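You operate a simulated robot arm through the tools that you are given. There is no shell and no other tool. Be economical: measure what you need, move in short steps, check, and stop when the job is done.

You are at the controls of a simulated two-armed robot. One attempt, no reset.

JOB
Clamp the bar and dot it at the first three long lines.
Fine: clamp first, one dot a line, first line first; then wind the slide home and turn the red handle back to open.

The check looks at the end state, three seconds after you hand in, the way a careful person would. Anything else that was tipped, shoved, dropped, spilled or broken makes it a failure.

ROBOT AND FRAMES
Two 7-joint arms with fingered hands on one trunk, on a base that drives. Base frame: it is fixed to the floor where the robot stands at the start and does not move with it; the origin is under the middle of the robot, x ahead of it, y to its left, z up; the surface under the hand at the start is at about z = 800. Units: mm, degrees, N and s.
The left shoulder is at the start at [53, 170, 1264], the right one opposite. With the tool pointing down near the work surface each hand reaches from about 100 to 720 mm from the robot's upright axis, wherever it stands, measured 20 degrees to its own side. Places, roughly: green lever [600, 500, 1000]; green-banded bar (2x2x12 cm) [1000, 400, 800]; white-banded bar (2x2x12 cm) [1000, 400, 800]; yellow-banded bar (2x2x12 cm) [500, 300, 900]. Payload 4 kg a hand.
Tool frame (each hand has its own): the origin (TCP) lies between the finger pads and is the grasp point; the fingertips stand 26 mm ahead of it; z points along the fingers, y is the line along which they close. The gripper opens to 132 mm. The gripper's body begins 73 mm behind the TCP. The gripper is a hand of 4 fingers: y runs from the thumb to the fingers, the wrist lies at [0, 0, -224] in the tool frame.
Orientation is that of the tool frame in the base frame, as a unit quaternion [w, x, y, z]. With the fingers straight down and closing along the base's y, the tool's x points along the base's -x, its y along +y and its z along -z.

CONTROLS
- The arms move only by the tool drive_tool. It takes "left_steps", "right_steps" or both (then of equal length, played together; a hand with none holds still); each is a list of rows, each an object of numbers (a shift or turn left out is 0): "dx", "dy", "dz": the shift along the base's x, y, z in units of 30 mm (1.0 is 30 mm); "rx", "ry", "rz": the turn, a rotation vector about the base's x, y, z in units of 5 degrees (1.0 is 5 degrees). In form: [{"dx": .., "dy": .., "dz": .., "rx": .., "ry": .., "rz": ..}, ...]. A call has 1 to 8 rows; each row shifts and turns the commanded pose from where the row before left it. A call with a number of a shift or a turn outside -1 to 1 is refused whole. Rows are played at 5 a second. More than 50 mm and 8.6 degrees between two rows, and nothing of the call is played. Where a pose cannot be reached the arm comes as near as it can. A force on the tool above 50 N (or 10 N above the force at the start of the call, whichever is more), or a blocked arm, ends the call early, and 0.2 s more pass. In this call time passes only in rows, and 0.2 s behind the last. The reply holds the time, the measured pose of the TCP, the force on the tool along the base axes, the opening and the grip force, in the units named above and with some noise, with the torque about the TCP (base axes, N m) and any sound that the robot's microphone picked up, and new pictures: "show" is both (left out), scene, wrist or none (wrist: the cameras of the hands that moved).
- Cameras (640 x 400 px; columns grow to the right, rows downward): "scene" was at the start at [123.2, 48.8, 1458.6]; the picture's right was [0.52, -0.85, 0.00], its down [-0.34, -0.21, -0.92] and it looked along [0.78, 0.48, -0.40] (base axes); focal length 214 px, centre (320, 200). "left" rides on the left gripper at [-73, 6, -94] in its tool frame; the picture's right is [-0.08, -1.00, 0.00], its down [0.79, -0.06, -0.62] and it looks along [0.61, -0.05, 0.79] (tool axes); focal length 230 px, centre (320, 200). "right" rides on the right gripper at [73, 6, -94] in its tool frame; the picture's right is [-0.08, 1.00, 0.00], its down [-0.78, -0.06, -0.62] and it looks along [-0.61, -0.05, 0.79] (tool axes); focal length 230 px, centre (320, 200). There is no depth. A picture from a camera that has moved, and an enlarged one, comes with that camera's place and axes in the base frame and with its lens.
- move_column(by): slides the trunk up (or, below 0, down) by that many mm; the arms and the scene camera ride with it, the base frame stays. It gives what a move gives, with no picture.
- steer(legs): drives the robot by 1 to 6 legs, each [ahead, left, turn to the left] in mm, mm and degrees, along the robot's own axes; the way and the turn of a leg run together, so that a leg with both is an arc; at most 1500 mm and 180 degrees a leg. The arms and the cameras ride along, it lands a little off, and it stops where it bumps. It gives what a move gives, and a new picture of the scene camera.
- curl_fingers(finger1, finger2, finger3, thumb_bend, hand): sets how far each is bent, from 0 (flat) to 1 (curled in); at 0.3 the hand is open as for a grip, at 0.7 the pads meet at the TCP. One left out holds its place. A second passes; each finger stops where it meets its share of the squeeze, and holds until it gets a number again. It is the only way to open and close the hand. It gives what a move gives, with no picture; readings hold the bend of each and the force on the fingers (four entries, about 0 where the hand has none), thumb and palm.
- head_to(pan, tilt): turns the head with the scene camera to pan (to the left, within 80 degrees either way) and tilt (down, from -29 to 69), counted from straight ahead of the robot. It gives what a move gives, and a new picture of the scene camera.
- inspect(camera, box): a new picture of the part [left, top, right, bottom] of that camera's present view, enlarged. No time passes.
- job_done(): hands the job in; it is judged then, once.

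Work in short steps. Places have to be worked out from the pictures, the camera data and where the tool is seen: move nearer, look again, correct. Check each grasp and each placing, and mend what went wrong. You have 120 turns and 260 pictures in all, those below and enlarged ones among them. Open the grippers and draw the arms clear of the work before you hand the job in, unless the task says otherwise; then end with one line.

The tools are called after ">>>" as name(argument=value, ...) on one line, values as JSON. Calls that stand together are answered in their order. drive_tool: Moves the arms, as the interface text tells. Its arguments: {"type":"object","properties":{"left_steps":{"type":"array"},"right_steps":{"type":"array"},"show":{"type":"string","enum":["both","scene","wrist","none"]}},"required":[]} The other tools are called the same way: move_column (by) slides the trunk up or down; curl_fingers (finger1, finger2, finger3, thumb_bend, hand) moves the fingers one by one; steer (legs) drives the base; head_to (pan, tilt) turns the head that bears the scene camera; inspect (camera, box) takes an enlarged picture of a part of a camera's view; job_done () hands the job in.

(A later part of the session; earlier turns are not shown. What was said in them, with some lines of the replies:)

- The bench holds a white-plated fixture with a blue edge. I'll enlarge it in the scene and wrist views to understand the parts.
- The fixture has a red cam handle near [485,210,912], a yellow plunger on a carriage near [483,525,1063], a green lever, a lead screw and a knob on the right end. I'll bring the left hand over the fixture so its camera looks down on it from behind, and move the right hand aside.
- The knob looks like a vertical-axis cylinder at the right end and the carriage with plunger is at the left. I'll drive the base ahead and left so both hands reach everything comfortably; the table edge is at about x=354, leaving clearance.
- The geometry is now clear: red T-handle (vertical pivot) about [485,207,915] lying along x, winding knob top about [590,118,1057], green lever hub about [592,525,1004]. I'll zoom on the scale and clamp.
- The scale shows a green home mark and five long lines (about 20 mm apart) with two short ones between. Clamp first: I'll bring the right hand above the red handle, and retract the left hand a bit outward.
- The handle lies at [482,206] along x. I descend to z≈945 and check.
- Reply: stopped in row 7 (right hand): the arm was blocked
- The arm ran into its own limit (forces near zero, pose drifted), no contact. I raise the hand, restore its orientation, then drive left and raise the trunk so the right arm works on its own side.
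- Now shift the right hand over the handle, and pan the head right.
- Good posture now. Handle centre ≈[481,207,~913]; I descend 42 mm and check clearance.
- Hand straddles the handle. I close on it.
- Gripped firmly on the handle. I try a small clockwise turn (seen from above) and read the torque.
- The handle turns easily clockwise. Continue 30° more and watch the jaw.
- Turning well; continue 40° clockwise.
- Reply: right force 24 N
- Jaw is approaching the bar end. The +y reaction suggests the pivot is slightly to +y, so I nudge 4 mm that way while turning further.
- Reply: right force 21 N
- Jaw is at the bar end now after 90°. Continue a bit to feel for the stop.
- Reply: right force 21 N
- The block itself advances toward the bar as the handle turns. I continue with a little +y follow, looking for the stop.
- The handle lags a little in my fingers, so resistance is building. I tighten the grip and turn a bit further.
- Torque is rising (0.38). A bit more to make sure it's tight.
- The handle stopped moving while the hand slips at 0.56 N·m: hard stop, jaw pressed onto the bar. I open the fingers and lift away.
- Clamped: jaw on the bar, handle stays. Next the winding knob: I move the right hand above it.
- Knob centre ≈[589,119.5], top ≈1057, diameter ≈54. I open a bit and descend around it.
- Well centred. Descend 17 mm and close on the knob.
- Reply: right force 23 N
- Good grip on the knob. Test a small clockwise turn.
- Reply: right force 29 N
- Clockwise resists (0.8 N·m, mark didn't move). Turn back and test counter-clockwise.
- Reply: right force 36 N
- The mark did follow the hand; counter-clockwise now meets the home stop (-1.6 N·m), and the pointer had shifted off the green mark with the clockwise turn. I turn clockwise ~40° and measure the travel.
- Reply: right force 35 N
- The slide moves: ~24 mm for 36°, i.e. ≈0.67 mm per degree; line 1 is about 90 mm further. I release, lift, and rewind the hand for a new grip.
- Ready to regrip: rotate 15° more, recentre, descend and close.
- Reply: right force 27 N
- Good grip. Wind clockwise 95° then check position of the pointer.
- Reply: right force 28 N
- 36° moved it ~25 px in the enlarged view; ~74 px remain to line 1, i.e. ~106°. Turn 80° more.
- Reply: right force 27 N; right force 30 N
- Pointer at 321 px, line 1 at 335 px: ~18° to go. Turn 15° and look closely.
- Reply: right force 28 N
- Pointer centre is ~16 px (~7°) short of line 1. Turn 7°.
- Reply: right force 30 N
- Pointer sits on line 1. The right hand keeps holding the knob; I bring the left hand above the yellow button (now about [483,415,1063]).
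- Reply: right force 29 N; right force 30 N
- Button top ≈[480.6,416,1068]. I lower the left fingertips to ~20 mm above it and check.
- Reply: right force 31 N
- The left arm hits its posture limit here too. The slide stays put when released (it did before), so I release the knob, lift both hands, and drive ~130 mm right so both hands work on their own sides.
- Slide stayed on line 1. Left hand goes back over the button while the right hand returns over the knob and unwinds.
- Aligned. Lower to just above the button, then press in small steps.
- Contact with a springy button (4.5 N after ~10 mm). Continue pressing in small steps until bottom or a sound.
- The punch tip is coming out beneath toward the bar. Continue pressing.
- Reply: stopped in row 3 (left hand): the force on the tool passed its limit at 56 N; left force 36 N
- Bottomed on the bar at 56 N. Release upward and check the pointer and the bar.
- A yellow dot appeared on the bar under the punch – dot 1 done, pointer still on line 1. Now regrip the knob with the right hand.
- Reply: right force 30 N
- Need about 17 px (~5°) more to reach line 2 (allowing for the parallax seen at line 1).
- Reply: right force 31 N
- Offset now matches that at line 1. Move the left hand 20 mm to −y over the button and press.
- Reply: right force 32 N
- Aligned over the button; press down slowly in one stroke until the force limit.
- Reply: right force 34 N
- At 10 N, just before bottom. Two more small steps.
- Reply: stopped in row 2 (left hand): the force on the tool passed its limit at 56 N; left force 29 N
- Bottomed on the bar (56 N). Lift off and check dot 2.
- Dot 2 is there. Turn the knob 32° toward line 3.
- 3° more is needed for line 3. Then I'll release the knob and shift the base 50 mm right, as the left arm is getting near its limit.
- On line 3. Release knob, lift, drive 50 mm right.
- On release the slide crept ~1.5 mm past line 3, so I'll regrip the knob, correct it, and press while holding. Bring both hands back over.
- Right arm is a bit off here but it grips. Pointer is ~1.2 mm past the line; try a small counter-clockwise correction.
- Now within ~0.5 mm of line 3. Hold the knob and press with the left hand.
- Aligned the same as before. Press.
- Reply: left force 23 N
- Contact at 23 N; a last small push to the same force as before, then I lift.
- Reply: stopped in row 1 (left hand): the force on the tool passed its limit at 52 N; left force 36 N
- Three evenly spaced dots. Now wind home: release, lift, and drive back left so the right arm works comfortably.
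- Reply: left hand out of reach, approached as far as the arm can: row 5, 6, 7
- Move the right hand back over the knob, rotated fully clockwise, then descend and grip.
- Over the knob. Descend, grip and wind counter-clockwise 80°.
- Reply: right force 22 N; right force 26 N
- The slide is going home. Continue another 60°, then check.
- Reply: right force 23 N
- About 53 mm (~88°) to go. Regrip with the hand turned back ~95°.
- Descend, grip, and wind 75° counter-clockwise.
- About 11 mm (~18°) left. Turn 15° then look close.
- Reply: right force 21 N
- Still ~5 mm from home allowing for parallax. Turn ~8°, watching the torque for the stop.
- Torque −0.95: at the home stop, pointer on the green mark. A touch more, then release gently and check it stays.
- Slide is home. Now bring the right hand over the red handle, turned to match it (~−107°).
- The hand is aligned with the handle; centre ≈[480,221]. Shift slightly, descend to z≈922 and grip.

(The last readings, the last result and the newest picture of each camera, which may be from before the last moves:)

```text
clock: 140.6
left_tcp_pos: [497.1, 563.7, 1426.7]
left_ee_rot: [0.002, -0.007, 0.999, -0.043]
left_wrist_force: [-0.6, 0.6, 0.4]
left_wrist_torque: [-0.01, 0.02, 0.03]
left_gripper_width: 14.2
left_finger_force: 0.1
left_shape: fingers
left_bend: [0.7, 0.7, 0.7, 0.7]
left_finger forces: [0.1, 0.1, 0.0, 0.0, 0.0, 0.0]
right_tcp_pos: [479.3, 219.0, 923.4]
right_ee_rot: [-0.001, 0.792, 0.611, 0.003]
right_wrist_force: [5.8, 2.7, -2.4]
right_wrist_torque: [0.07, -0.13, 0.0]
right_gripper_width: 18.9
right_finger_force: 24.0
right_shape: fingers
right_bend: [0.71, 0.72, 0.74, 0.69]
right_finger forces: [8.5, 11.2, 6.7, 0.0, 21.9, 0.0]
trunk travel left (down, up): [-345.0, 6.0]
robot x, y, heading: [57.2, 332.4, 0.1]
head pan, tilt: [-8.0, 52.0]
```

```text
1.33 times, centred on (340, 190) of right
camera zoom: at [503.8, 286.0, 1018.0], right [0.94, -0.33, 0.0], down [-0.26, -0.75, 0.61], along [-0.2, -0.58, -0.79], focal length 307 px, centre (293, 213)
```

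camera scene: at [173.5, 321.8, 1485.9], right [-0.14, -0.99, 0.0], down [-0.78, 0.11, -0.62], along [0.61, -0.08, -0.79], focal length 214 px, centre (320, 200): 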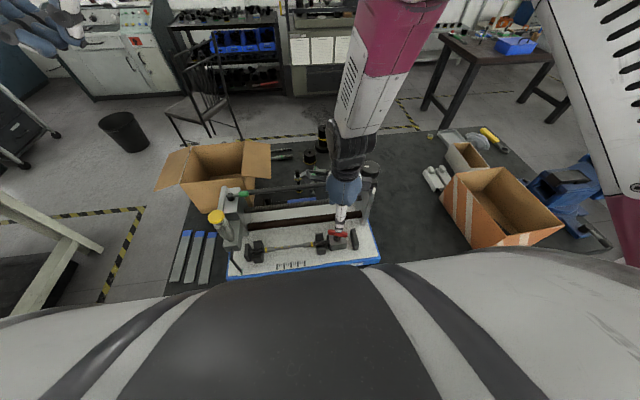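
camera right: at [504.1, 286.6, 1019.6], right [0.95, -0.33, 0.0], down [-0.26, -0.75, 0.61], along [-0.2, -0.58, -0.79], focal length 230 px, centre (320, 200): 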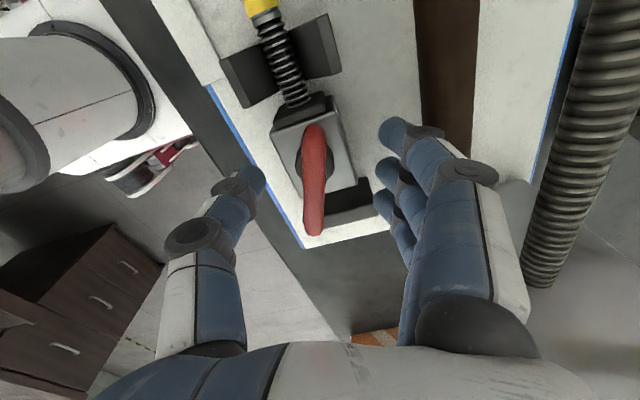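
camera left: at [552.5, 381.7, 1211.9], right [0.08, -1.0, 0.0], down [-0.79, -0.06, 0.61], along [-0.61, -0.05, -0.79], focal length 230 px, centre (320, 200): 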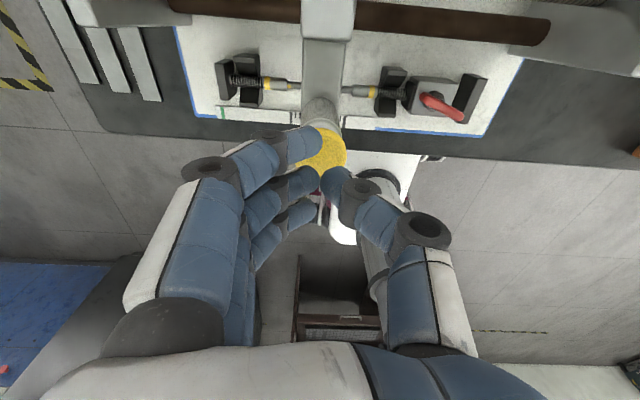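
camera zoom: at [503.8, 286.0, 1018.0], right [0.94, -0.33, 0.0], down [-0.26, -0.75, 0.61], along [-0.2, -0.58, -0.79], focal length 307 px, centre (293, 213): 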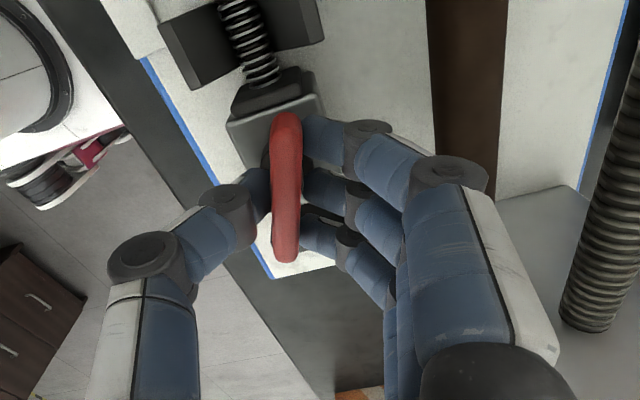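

Gripped. Turn counter-clockwise, following the block's slight motion in −y.

>>> drive_tool(right_steps=[{"rz": 1, "dy": -0.015}, {"rz": 1, "dy": -0.015}, {"rz": 1, "dy": -0.015}, {"rz": 1, "dy": -0.015}, {"rz": 1, "dy": -0.015}, {"rz": 1, "dy": -0.015}, {"rz": 1, "dy": -0.015}], show="wrist")

>>> inspect(camera="scene", box=[300, 200, 380, 265])

```text
clock: 142.2
left_tcp_pos: [498.7, 564.2, 1426.2]
left_ee_rot: [0.0, -0.007, 0.999, -0.042]
left_wrist_force: [-0.7, 0.0, 0.1]
left_wrist_torque: [-0.01, -0.04, 0.05]
left_gripper_width: 14.1
left_finger_force: 0.1
left_shape: fingers
left_bend: [0.7, 0.7, 0.7, 0.7]
left_finger forces: [0.0, 0.1, 0.0, 0.0, 0.0, 0.0]
right_tcp_pos: [481.7, 218.2, 923.5]
right_ee_rot: [0.0, 0.568, 0.823, 0.002]
right_wrist_force: [16.4, 2.8, -8.1]
right_wrist_torque: [0.09, -0.4, -0.19]
right_gripper_width: 19.5
right_finger_force: 24.2
right_shape: fingers
right_bend: [0.71, 0.72, 0.74, 0.69]
right_finger forces: [10.4, 13.5, 8.5, 0.1, 15.2, 0.1]
trunk travel left (down, up): [-345.0, 6.0]
robot x, y, heading: [60.7, 330.0, 0.3]
head pan, tilt: [-8.0, 52.0]
camera right: at [460.5, 286.2, 1017.9], right [0.96, 0.28, 0.0], down [0.22, -0.76, 0.61], along [0.18, -0.59, -0.79], focal length 230 px, centre (320, 200)
```

right: 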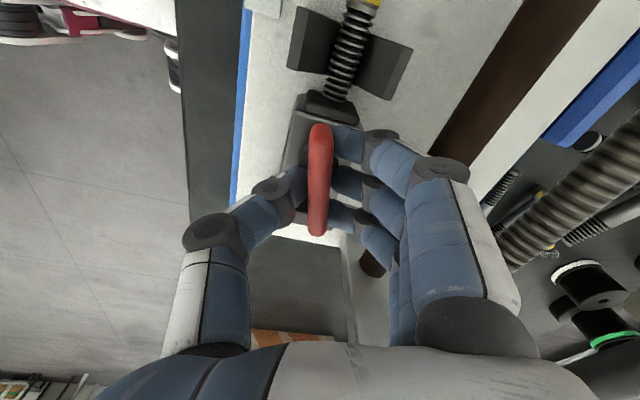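

```text
6.15 times, centred on (340, 232) of scene
camera zoom: at [175.4, 322.1, 1485.8], right [-0.14, -0.99, 0.0], down [-0.78, 0.11, -0.61], along [0.61, -0.08, -0.79], focal length 1320 px, centre (197, 0)
```

zoom: 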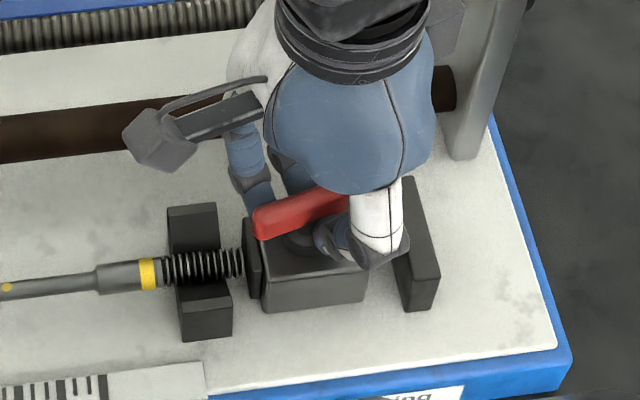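

Turning back freely. Continue 40° and then to the end.

>>> drive_tool(right_steps=[{"rz": 1, "dy": -0.04}, {"rz": 1, "dy": -0.04}, {"rz": 1, "dy": -0.04}, {"rz": 1, "dy": -0.04}, {"rz": 1, "dy": -0.03}, {"rz": 1, "dy": -0.02}, {"rz": 1, "dy": -0.02}, {"rz": 1, "dy": -0.02}], show="none")

>>> drive_tool(right_steps=[{"rz": 0.9, "dy": -0.02}, {"rz": 0.9, "dy": -0.02}, {"rz": 0.9}, {"rz": 0.9}], show="wrist")

>>> inspect(camera="scene", box=[300, 200, 380, 265])

```text
clock: 144.0
left_tcp_pos: [501.1, 563.1, 1424.6]
left_ee_rot: [0.001, -0.006, 0.999, -0.043]
left_wrist_force: [-0.2, 0.2, 0.3]
left_wrist_torque: [-0.01, 0.0, -0.02]
left_gripper_width: 14.0
left_finger_force: 0.0
left_shape: fingers
left_bend: [0.7, 0.7, 0.7, 0.7]
left_finger forces: [0.0, 0.0, 0.0, 0.0, 0.0, 0.0]
right_tcp_pos: [483.5, 212.2, 923.5]
right_ee_rot: [0.0, 0.251, 0.968, 0.002]
right_wrist_force: [27.0, 5.7, -5.9]
right_wrist_torque: [0.19, -0.55, -0.21]
right_gripper_width: 19.4
right_finger_force: 25.8
right_shape: fingers
right_bend: [0.71, 0.72, 0.74, 0.69]
right_finger forces: [10.9, 15.3, 9.9, 0.0, 15.2, 0.1]
trunk travel left (down, up): [-345.0, 6.0]
robot x, y, heading: [56.6, 329.4, 0.3]
head pan, tilt: [-8.0, 52.0]
```

```text
clock: 145.0
left_tcp_pos: [500.6, 562.5, 1426.5]
left_ee_rot: [0.001, -0.007, 0.999, -0.042]
left_wrist_force: [0.4, -0.7, 0.8]
left_wrist_torque: [0.02, -0.04, -0.05]
left_gripper_width: 14.2
left_finger_force: 0.1
left_shape: fingers
left_bend: [0.7, 0.7, 0.7, 0.7]
left_finger forces: [0.0, 0.1, 0.0, 0.0, 0.0, 0.1]
right_tcp_pos: [485.2, 208.9, 923.1]
right_ee_rot: [-0.001, 0.095, 0.995, 0.003]
right_wrist_force: [30.2, 5.3, 1.3]
right_wrist_torque: [0.18, -0.58, -0.16]
right_gripper_width: 19.2
right_finger_force: 27.8
right_shape: fingers
right_bend: [0.72, 0.73, 0.74, 0.69]
right_finger forces: [9.6, 15.6, 8.8, 0.1, 21.0, 0.1]
trunk travel left (down, up): [-345.0, 6.0]
robot x, y, heading: [56.0, 328.7, 0.3]
head pan, tilt: [-8.0, 52.0]
camera right: at [413.3, 227.5, 1017.2], right [0.27, 0.96, 0.01], down [0.76, -0.21, 0.62], along [0.59, -0.16, -0.79], focal length 230 px, centre (320, 200)
```

right: 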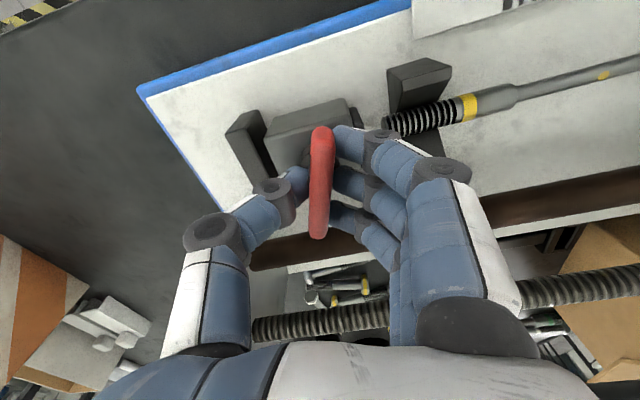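

```text
6.15 times, centred on (340, 232) of scene
camera zoom: at [176.4, 322.4, 1485.7], right [-0.14, -0.99, 0.0], down [-0.78, 0.11, -0.61], along [0.61, -0.09, -0.79], focal length 1320 px, centre (197, 0)
```

zoom: 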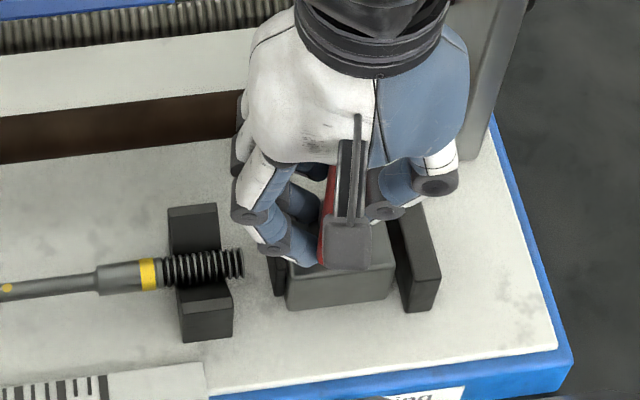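

Nearly open; initially the handle was ~15–18° further. Continue, easing +x where the reaction builds.

>>> drive_tool(right_steps=[{"rz": 0.7, "dx": 0.08}, {"rz": 0.7, "dx": 0.06}, {"rz": 0.7}, {"rz": 0.7}], show="none")

>>> drive_tool(right_steps=[{"rz": 0.6}, {"rz": 0.6}], show="wrist")

>>> inspect(camera="scene", box=[300, 200, 380, 265])

```text
clock: 146.0
left_tcp_pos: [500.3, 563.9, 1426.2]
left_ee_rot: [0.001, -0.006, 0.999, -0.043]
left_wrist_force: [1.0, -0.3, -0.4]
left_wrist_torque: [0.03, 0.01, -0.01]
left_gripper_width: 14.2
left_finger_force: 0.0
left_shape: fingers
left_bend: [0.7, 0.7, 0.7, 0.7]
left_finger forces: [0.0, 0.1, 0.1, 0.0, 0.1, 0.0]
right_tcp_pos: [485.1, 209.5, 922.4]
right_ee_rot: [-0.003, -0.025, 1.0, 0.002]
right_wrist_force: [18.0, 7.3, -2.0]
right_wrist_torque: [0.2, -0.31, -0.13]
right_gripper_width: 19.4
right_finger_force: 26.9
right_shape: fingers
right_bend: [0.72, 0.73, 0.75, 0.69]
right_finger forces: [9.4, 13.9, 8.0, 0.0, 22.2, 0.0]
trunk travel left (down, up): [-345.0, 6.0]
robot x, y, heading: [59.4, 339.5, 0.2]
head pan, tilt: [-8.0, 52.0]
```

```text
clock: 146.6
left_tcp_pos: [499.0, 564.4, 1426.7]
left_ee_rot: [0.001, -0.007, 0.999, -0.043]
left_wrist_force: [-0.2, -2.1, -0.1]
left_wrist_torque: [0.02, 0.0, -0.02]
left_gripper_width: 14.2
left_finger_force: 0.0
left_shape: fingers
left_bend: [0.7, 0.7, 0.7, 0.7]
left_finger forces: [0.0, 0.0, 0.0, 0.1, 0.0, 0.0]
right_tcp_pos: [484.6, 210.3, 924.2]
right_ee_rot: [-0.003, -0.078, 0.997, 0.002]
right_wrist_force: [16.0, 11.2, -7.5]
right_wrist_torque: [0.22, -0.27, -0.26]
right_gripper_width: 19.4
right_finger_force: 26.4
right_shape: fingers
right_bend: [0.72, 0.73, 0.75, 0.69]
right_finger forces: [11.7, 12.2, 7.4, 0.1, 20.4, 0.0]
trunk travel left (down, up): [-345.0, 6.0]
robot x, y, heading: [58.3, 328.9, 0.0]
head pan, tilt: [-8.0, 52.0]
camera right: at [411.8, 202.7, 1017.8], right [-0.08, 1.0, 0.0], down [0.79, 0.06, 0.61], along [0.61, 0.05, -0.79], focal length 230 px, centre (320, 200)
```

right: 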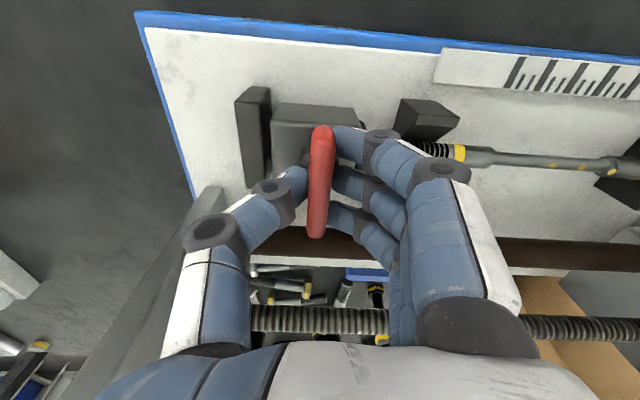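

```text
6.15 times, centred on (340, 232) of scene
camera zoom: at [175.2, 323.2, 1485.7], right [-0.14, -0.99, 0.0], down [-0.78, 0.11, -0.61], along [0.61, -0.09, -0.79], focal length 1320 px, centre (197, 0)
```

zoom: 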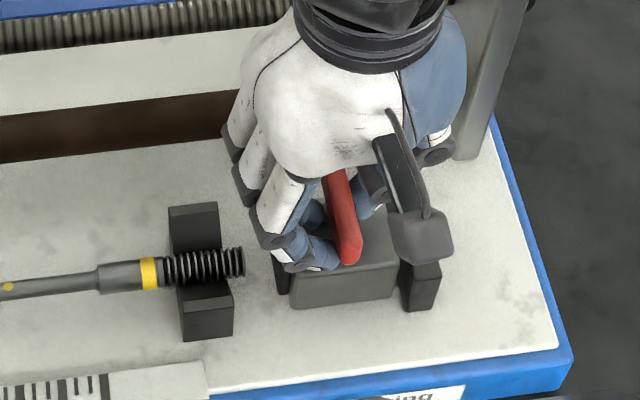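

The handle is at about its original angle. One small extra turn to feel whether the open stop is reached.

>>> drive_tool(right_steps=[{"rz": 0.5}, {"rz": 0.5}], show="wrist")

```text
clock: 147.2
left_tcp_pos: [498.2, 564.1, 1426.2]
left_ee_rot: [0.001, -0.007, 0.999, -0.042]
left_wrist_force: [0.0, 0.1, 0.4]
left_wrist_torque: [0.0, 0.01, -0.01]
left_gripper_width: 13.8
left_finger_force: 0.0
left_shape: fingers
left_bend: [0.7, 0.7, 0.7, 0.7]
left_finger forces: [0.0, 0.0, 0.0, 0.0, 0.0, 0.0]
right_tcp_pos: [485.1, 210.2, 923.5]
right_ee_rot: [-0.001, -0.121, 0.993, 0.001]
right_wrist_force: [12.2, 14.2, -9.0]
right_wrist_torque: [0.37, -0.17, -0.54]
right_gripper_width: 20.9
right_finger_force: 27.9
right_shape: fingers
right_bend: [0.71, 0.73, 0.75, 0.69]
right_finger forces: [13.7, 14.4, 5.7, 0.0, 21.1, 0.1]
trunk travel left (down, up): [-345.0, 6.0]
robot x, y, heading: [58.9, 333.9, 0.3]
head pan, tilt: [-8.0, 52.0]
camera right: at [412.5, 196.4, 1017.9], right [-0.16, 0.99, 0.0], down [0.78, 0.13, 0.61], along [0.6, 0.1, -0.79], focal length 230 px, centre (320, 200)
```

right: 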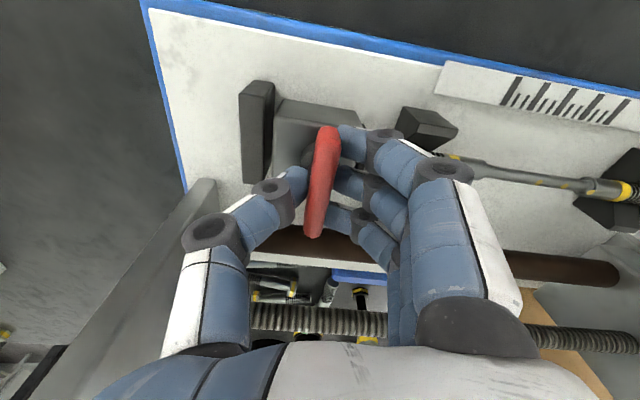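

Torque −0.54 and the handle stays while the hand slips: open stop reached. Release, lift clear and inspect.

>>> curl_fingers(hand="right", finger1=0.45, finger2=0.45, finger3=0.45, thumb_bend=0.45)

>>> drive_tool(right_steps=[{"dz": 1}, {"dz": 1}, {"dz": 1}, {"dz": 1}, {"dz": 1}, {"dz": 1}, {"dz": 1}, {"dz": 1}], show="none")

>>> drive_tool(right_steps=[{"dz": 1, "dy": -0.8}, {"dz": 1, "dy": -0.8}, {"dz": 0.5, "dy": -0.8}, {"dy": -0.8}, {"dy": -0.8}, {"dy": -0.8}], show="both")

>>> curl_fingers(hand="left", finger1=0.3, finger2=0.3, finger3=0.3, thumb_bend=0.3)

>>> inspect(camera="scene", box=[210, 150, 400, 285])

>>> inspect(camera="scene", box=[235, 235, 365, 280])

```text
clock: 148.2
left_tcp_pos: [496.9, 563.5, 1427.4]
left_ee_rot: [0.002, -0.007, 0.999, -0.042]
left_wrist_force: [0.5, 0.6, 0.0]
left_wrist_torque: [-0.04, 0.0, -0.01]
left_gripper_width: 14.0
left_finger_force: 0.1
left_shape: fingers
left_bend: [0.7, 0.7, 0.7, 0.7]
left_finger forces: [0.0, 0.1, 0.0, 0.1, 0.0, 0.0]
right_tcp_pos: [485.3, 209.3, 923.3]
right_ee_rot: [-0.002, -0.12, 0.993, 0.002]
right_wrist_force: [-0.2, 0.7, -0.9]
right_wrist_torque: [0.03, 0.01, 0.01]
right_gripper_width: 86.5
right_finger_force: 0.2
right_shape: fingers
right_bend: [0.45, 0.45, 0.45, 0.45]
right_finger forces: [0.0, 0.1, 0.0, 0.0, 0.0, 0.0]
trunk travel left (down, up): [-345.0, 6.0]
robot x, y, heading: [55.0, 336.2, -0.1]
head pan, tilt: [-8.0, 52.0]
```

```text
clock: 150.0
left_tcp_pos: [496.8, 563.3, 1427.0]
left_ee_rot: [0.003, -0.007, 0.999, -0.042]
left_wrist_force: [0.2, -0.1, 0.1]
left_wrist_torque: [0.02, -0.01, 0.01]
left_gripper_width: 14.3
left_finger_force: 0.1
left_shape: fingers
left_bend: [0.7, 0.7, 0.7, 0.7]
left_finger forces: [0.0, 0.1, 0.0, 0.0, 0.1, 0.0]
right_tcp_pos: [483.4, 208.5, 1164.2]
right_ee_rot: [-0.001, -0.121, 0.993, 0.002]
right_wrist_force: [0.4, 0.1, -0.3]
right_wrist_torque: [0.02, 0.0, -0.02]
right_gripper_width: 86.6
right_finger_force: 0.0
right_shape: fingers
right_bend: [0.45, 0.45, 0.45, 0.45]
right_finger forces: [0.1, 0.0, 0.1, 0.1, 0.0, 0.0]
trunk travel left (down, up): [-345.0, 6.0]
robot x, y, heading: [58.2, 329.4, 0.1]
head pan, tilt: [-8.0, 52.0]
```

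```text
clock: 151.4
left_tcp_pos: [496.5, 562.5, 1428.7]
left_ee_rot: [0.001, -0.007, 0.999, -0.042]
left_wrist_force: [0.0, -1.0, -1.2]
left_wrist_torque: [0.02, 0.02, 0.0]
left_gripper_width: 14.3
left_finger_force: 0.1
left_shape: fingers
left_bend: [0.7, 0.7, 0.7, 0.7]
left_finger forces: [0.0, 0.1, 0.0, 0.0, 0.0, 0.0]
right_tcp_pos: [485.1, 64.8, 1238.6]
right_ee_rot: [-0.001, -0.121, 0.993, 0.001]
right_wrist_force: [0.0, 0.6, 0.0]
right_wrist_torque: [-0.01, -0.01, -0.01]
right_gripper_width: 86.7
right_finger_force: 0.0
right_shape: fingers
right_bend: [0.45, 0.45, 0.45, 0.45]
right_finger forces: [0.0, 0.1, 0.0, 0.1, 0.0, 0.0]
trunk travel left (down, up): [-345.0, 6.0]
robot x, y, heading: [59.3, 332.5, 0.1]
head pan, tilt: [-8.0, 52.0]
camera scene: at [172.4, 320.9, 1486.0], right [-0.14, -0.99, 0.0], down [-0.78, 0.11, -0.62], along [0.61, -0.08, -0.79], focal length 214 px, centre (320, 200)
camera right: at [411.8, 51.1, 1333.6], right [-0.16, 0.99, 0.0], down [0.78, 0.13, 0.61], along [0.61, 0.1, -0.79], focal length 230 px, centre (320, 200)
```

scene: 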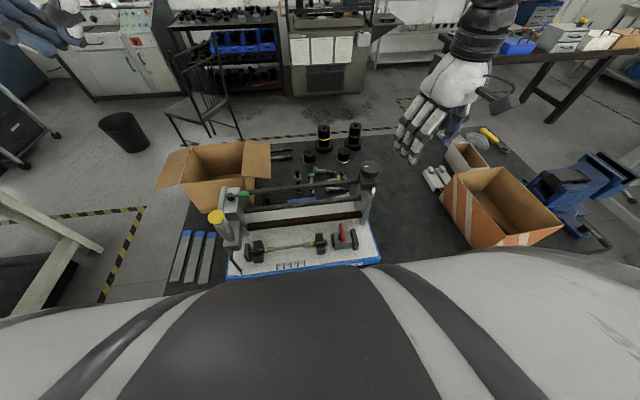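
right: 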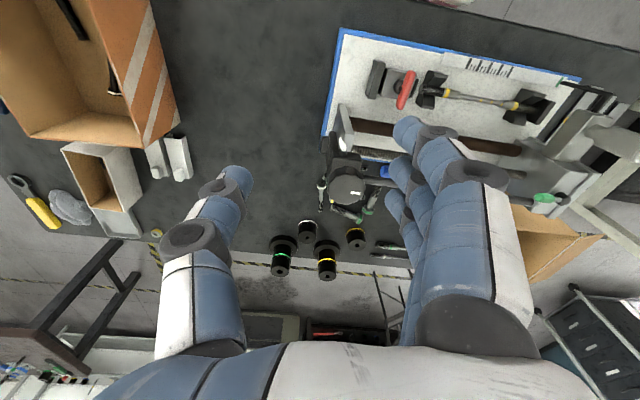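

```text
clock: 152.4
left_tcp_pos: [497.0, 561.5, 1426.6]
left_ee_rot: [0.002, -0.007, 0.999, -0.042]
left_wrist_force: [-0.1, 1.1, 0.1]
left_wrist_torque: [0.0, -0.01, 0.0]
left_gripper_width: 135.8
left_finger_force: 0.0
left_shape: fingers
left_bend: [0.3, 0.3, 0.3, 0.3]
left_finger forces: [0.0, 0.1, 0.1, 0.0, 0.0, 0.0]
right_tcp_pos: [484.3, 66.0, 1238.4]
right_ee_rot: [0.0, -0.12, 0.993, 0.001]
right_wrist_force: [-0.6, -0.8, 0.0]
right_wrist_torque: [0.02, 0.03, 0.03]
right_gripper_width: 86.4
right_finger_force: 0.1
right_shape: fingers
right_bend: [0.45, 0.45, 0.45, 0.45]
right_finger forces: [0.1, 0.0, 0.0, 0.1, 0.0, 0.0]
trunk travel left (down, up): [-345.0, 6.0]
robot x, y, heading: [58.1, 333.0, 0.3]
head pan, tilt: [-8.0, 52.0]
```

```text
2.96 times, centred on (305, 218) of scene
camera zoom: at [172.7, 321.7, 1486.0], right [-0.14, -0.99, 0.0], down [-0.78, 0.11, -0.62], along [0.61, -0.08, -0.79], focal length 636 px, centre (364, 148)
```

zoom: 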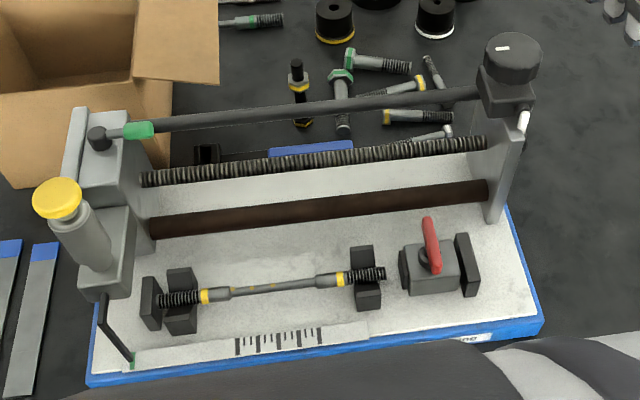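

```text
4.92 times, centred on (300, 258) of scene
camera zoom: at [172.7, 321.7, 1486.0], right [-0.14, -0.99, 0.0], down [-0.78, 0.11, -0.62], along [0.61, -0.08, -0.79], focal length 1056 px, centre (418, -83)
```

zoom: 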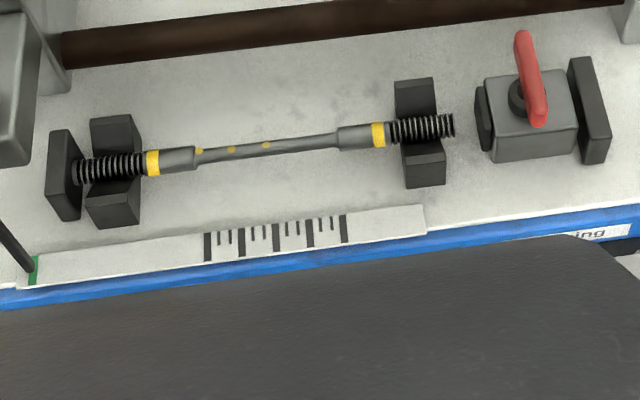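

Slide is home, handle open, three dots on the bar, everything else undisturbed. Open the right hand fully and hand in.

>>> curl_fingers(hand="right", finger1=0.3, finger2=0.3, finger3=0.3, thumb_bend=0.3)

>>> job_done()

```text
clock: 153.4
left_tcp_pos: [495.9, 562.7, 1427.3]
left_ee_rot: [0.002, -0.007, 0.999, -0.042]
left_wrist_force: [0.1, -0.2, 0.8]
left_wrist_torque: [0.01, -0.01, 0.02]
left_gripper_width: 135.7
left_finger_force: 0.1
left_shape: fingers
left_bend: [0.3, 0.3, 0.3, 0.3]
left_finger forces: [0.0, 0.0, 0.0, 0.0, 0.0, 0.1]
right_tcp_pos: [484.2, 64.7, 1239.0]
right_ee_rot: [-0.001, -0.12, 0.993, 0.001]
right_wrist_force: [-0.7, -0.2, -0.4]
right_wrist_torque: [0.03, 0.0, -0.04]
right_gripper_width: 135.6
right_finger_force: 0.1
right_shape: fingers
right_bend: [0.3, 0.3, 0.3, 0.3]
right_finger forces: [0.0, 0.0, 0.1, 0.1, 0.0, 0.1]
trunk travel left (down, up): [-345.0, 6.0]
robot x, y, heading: [57.0, 330.2, 0.1]
head pan, tilt: [-8.0, 52.0]
```

```text
The job is handed in.
```

I clamped the bar, put one dot at each of the first three long lines in order (counted from the green home mark, each within about 1 mm by my estimate), wound the slide home, and turned the red handle back to open. Both hands are open and clear, and I saw nothing else disturbed.
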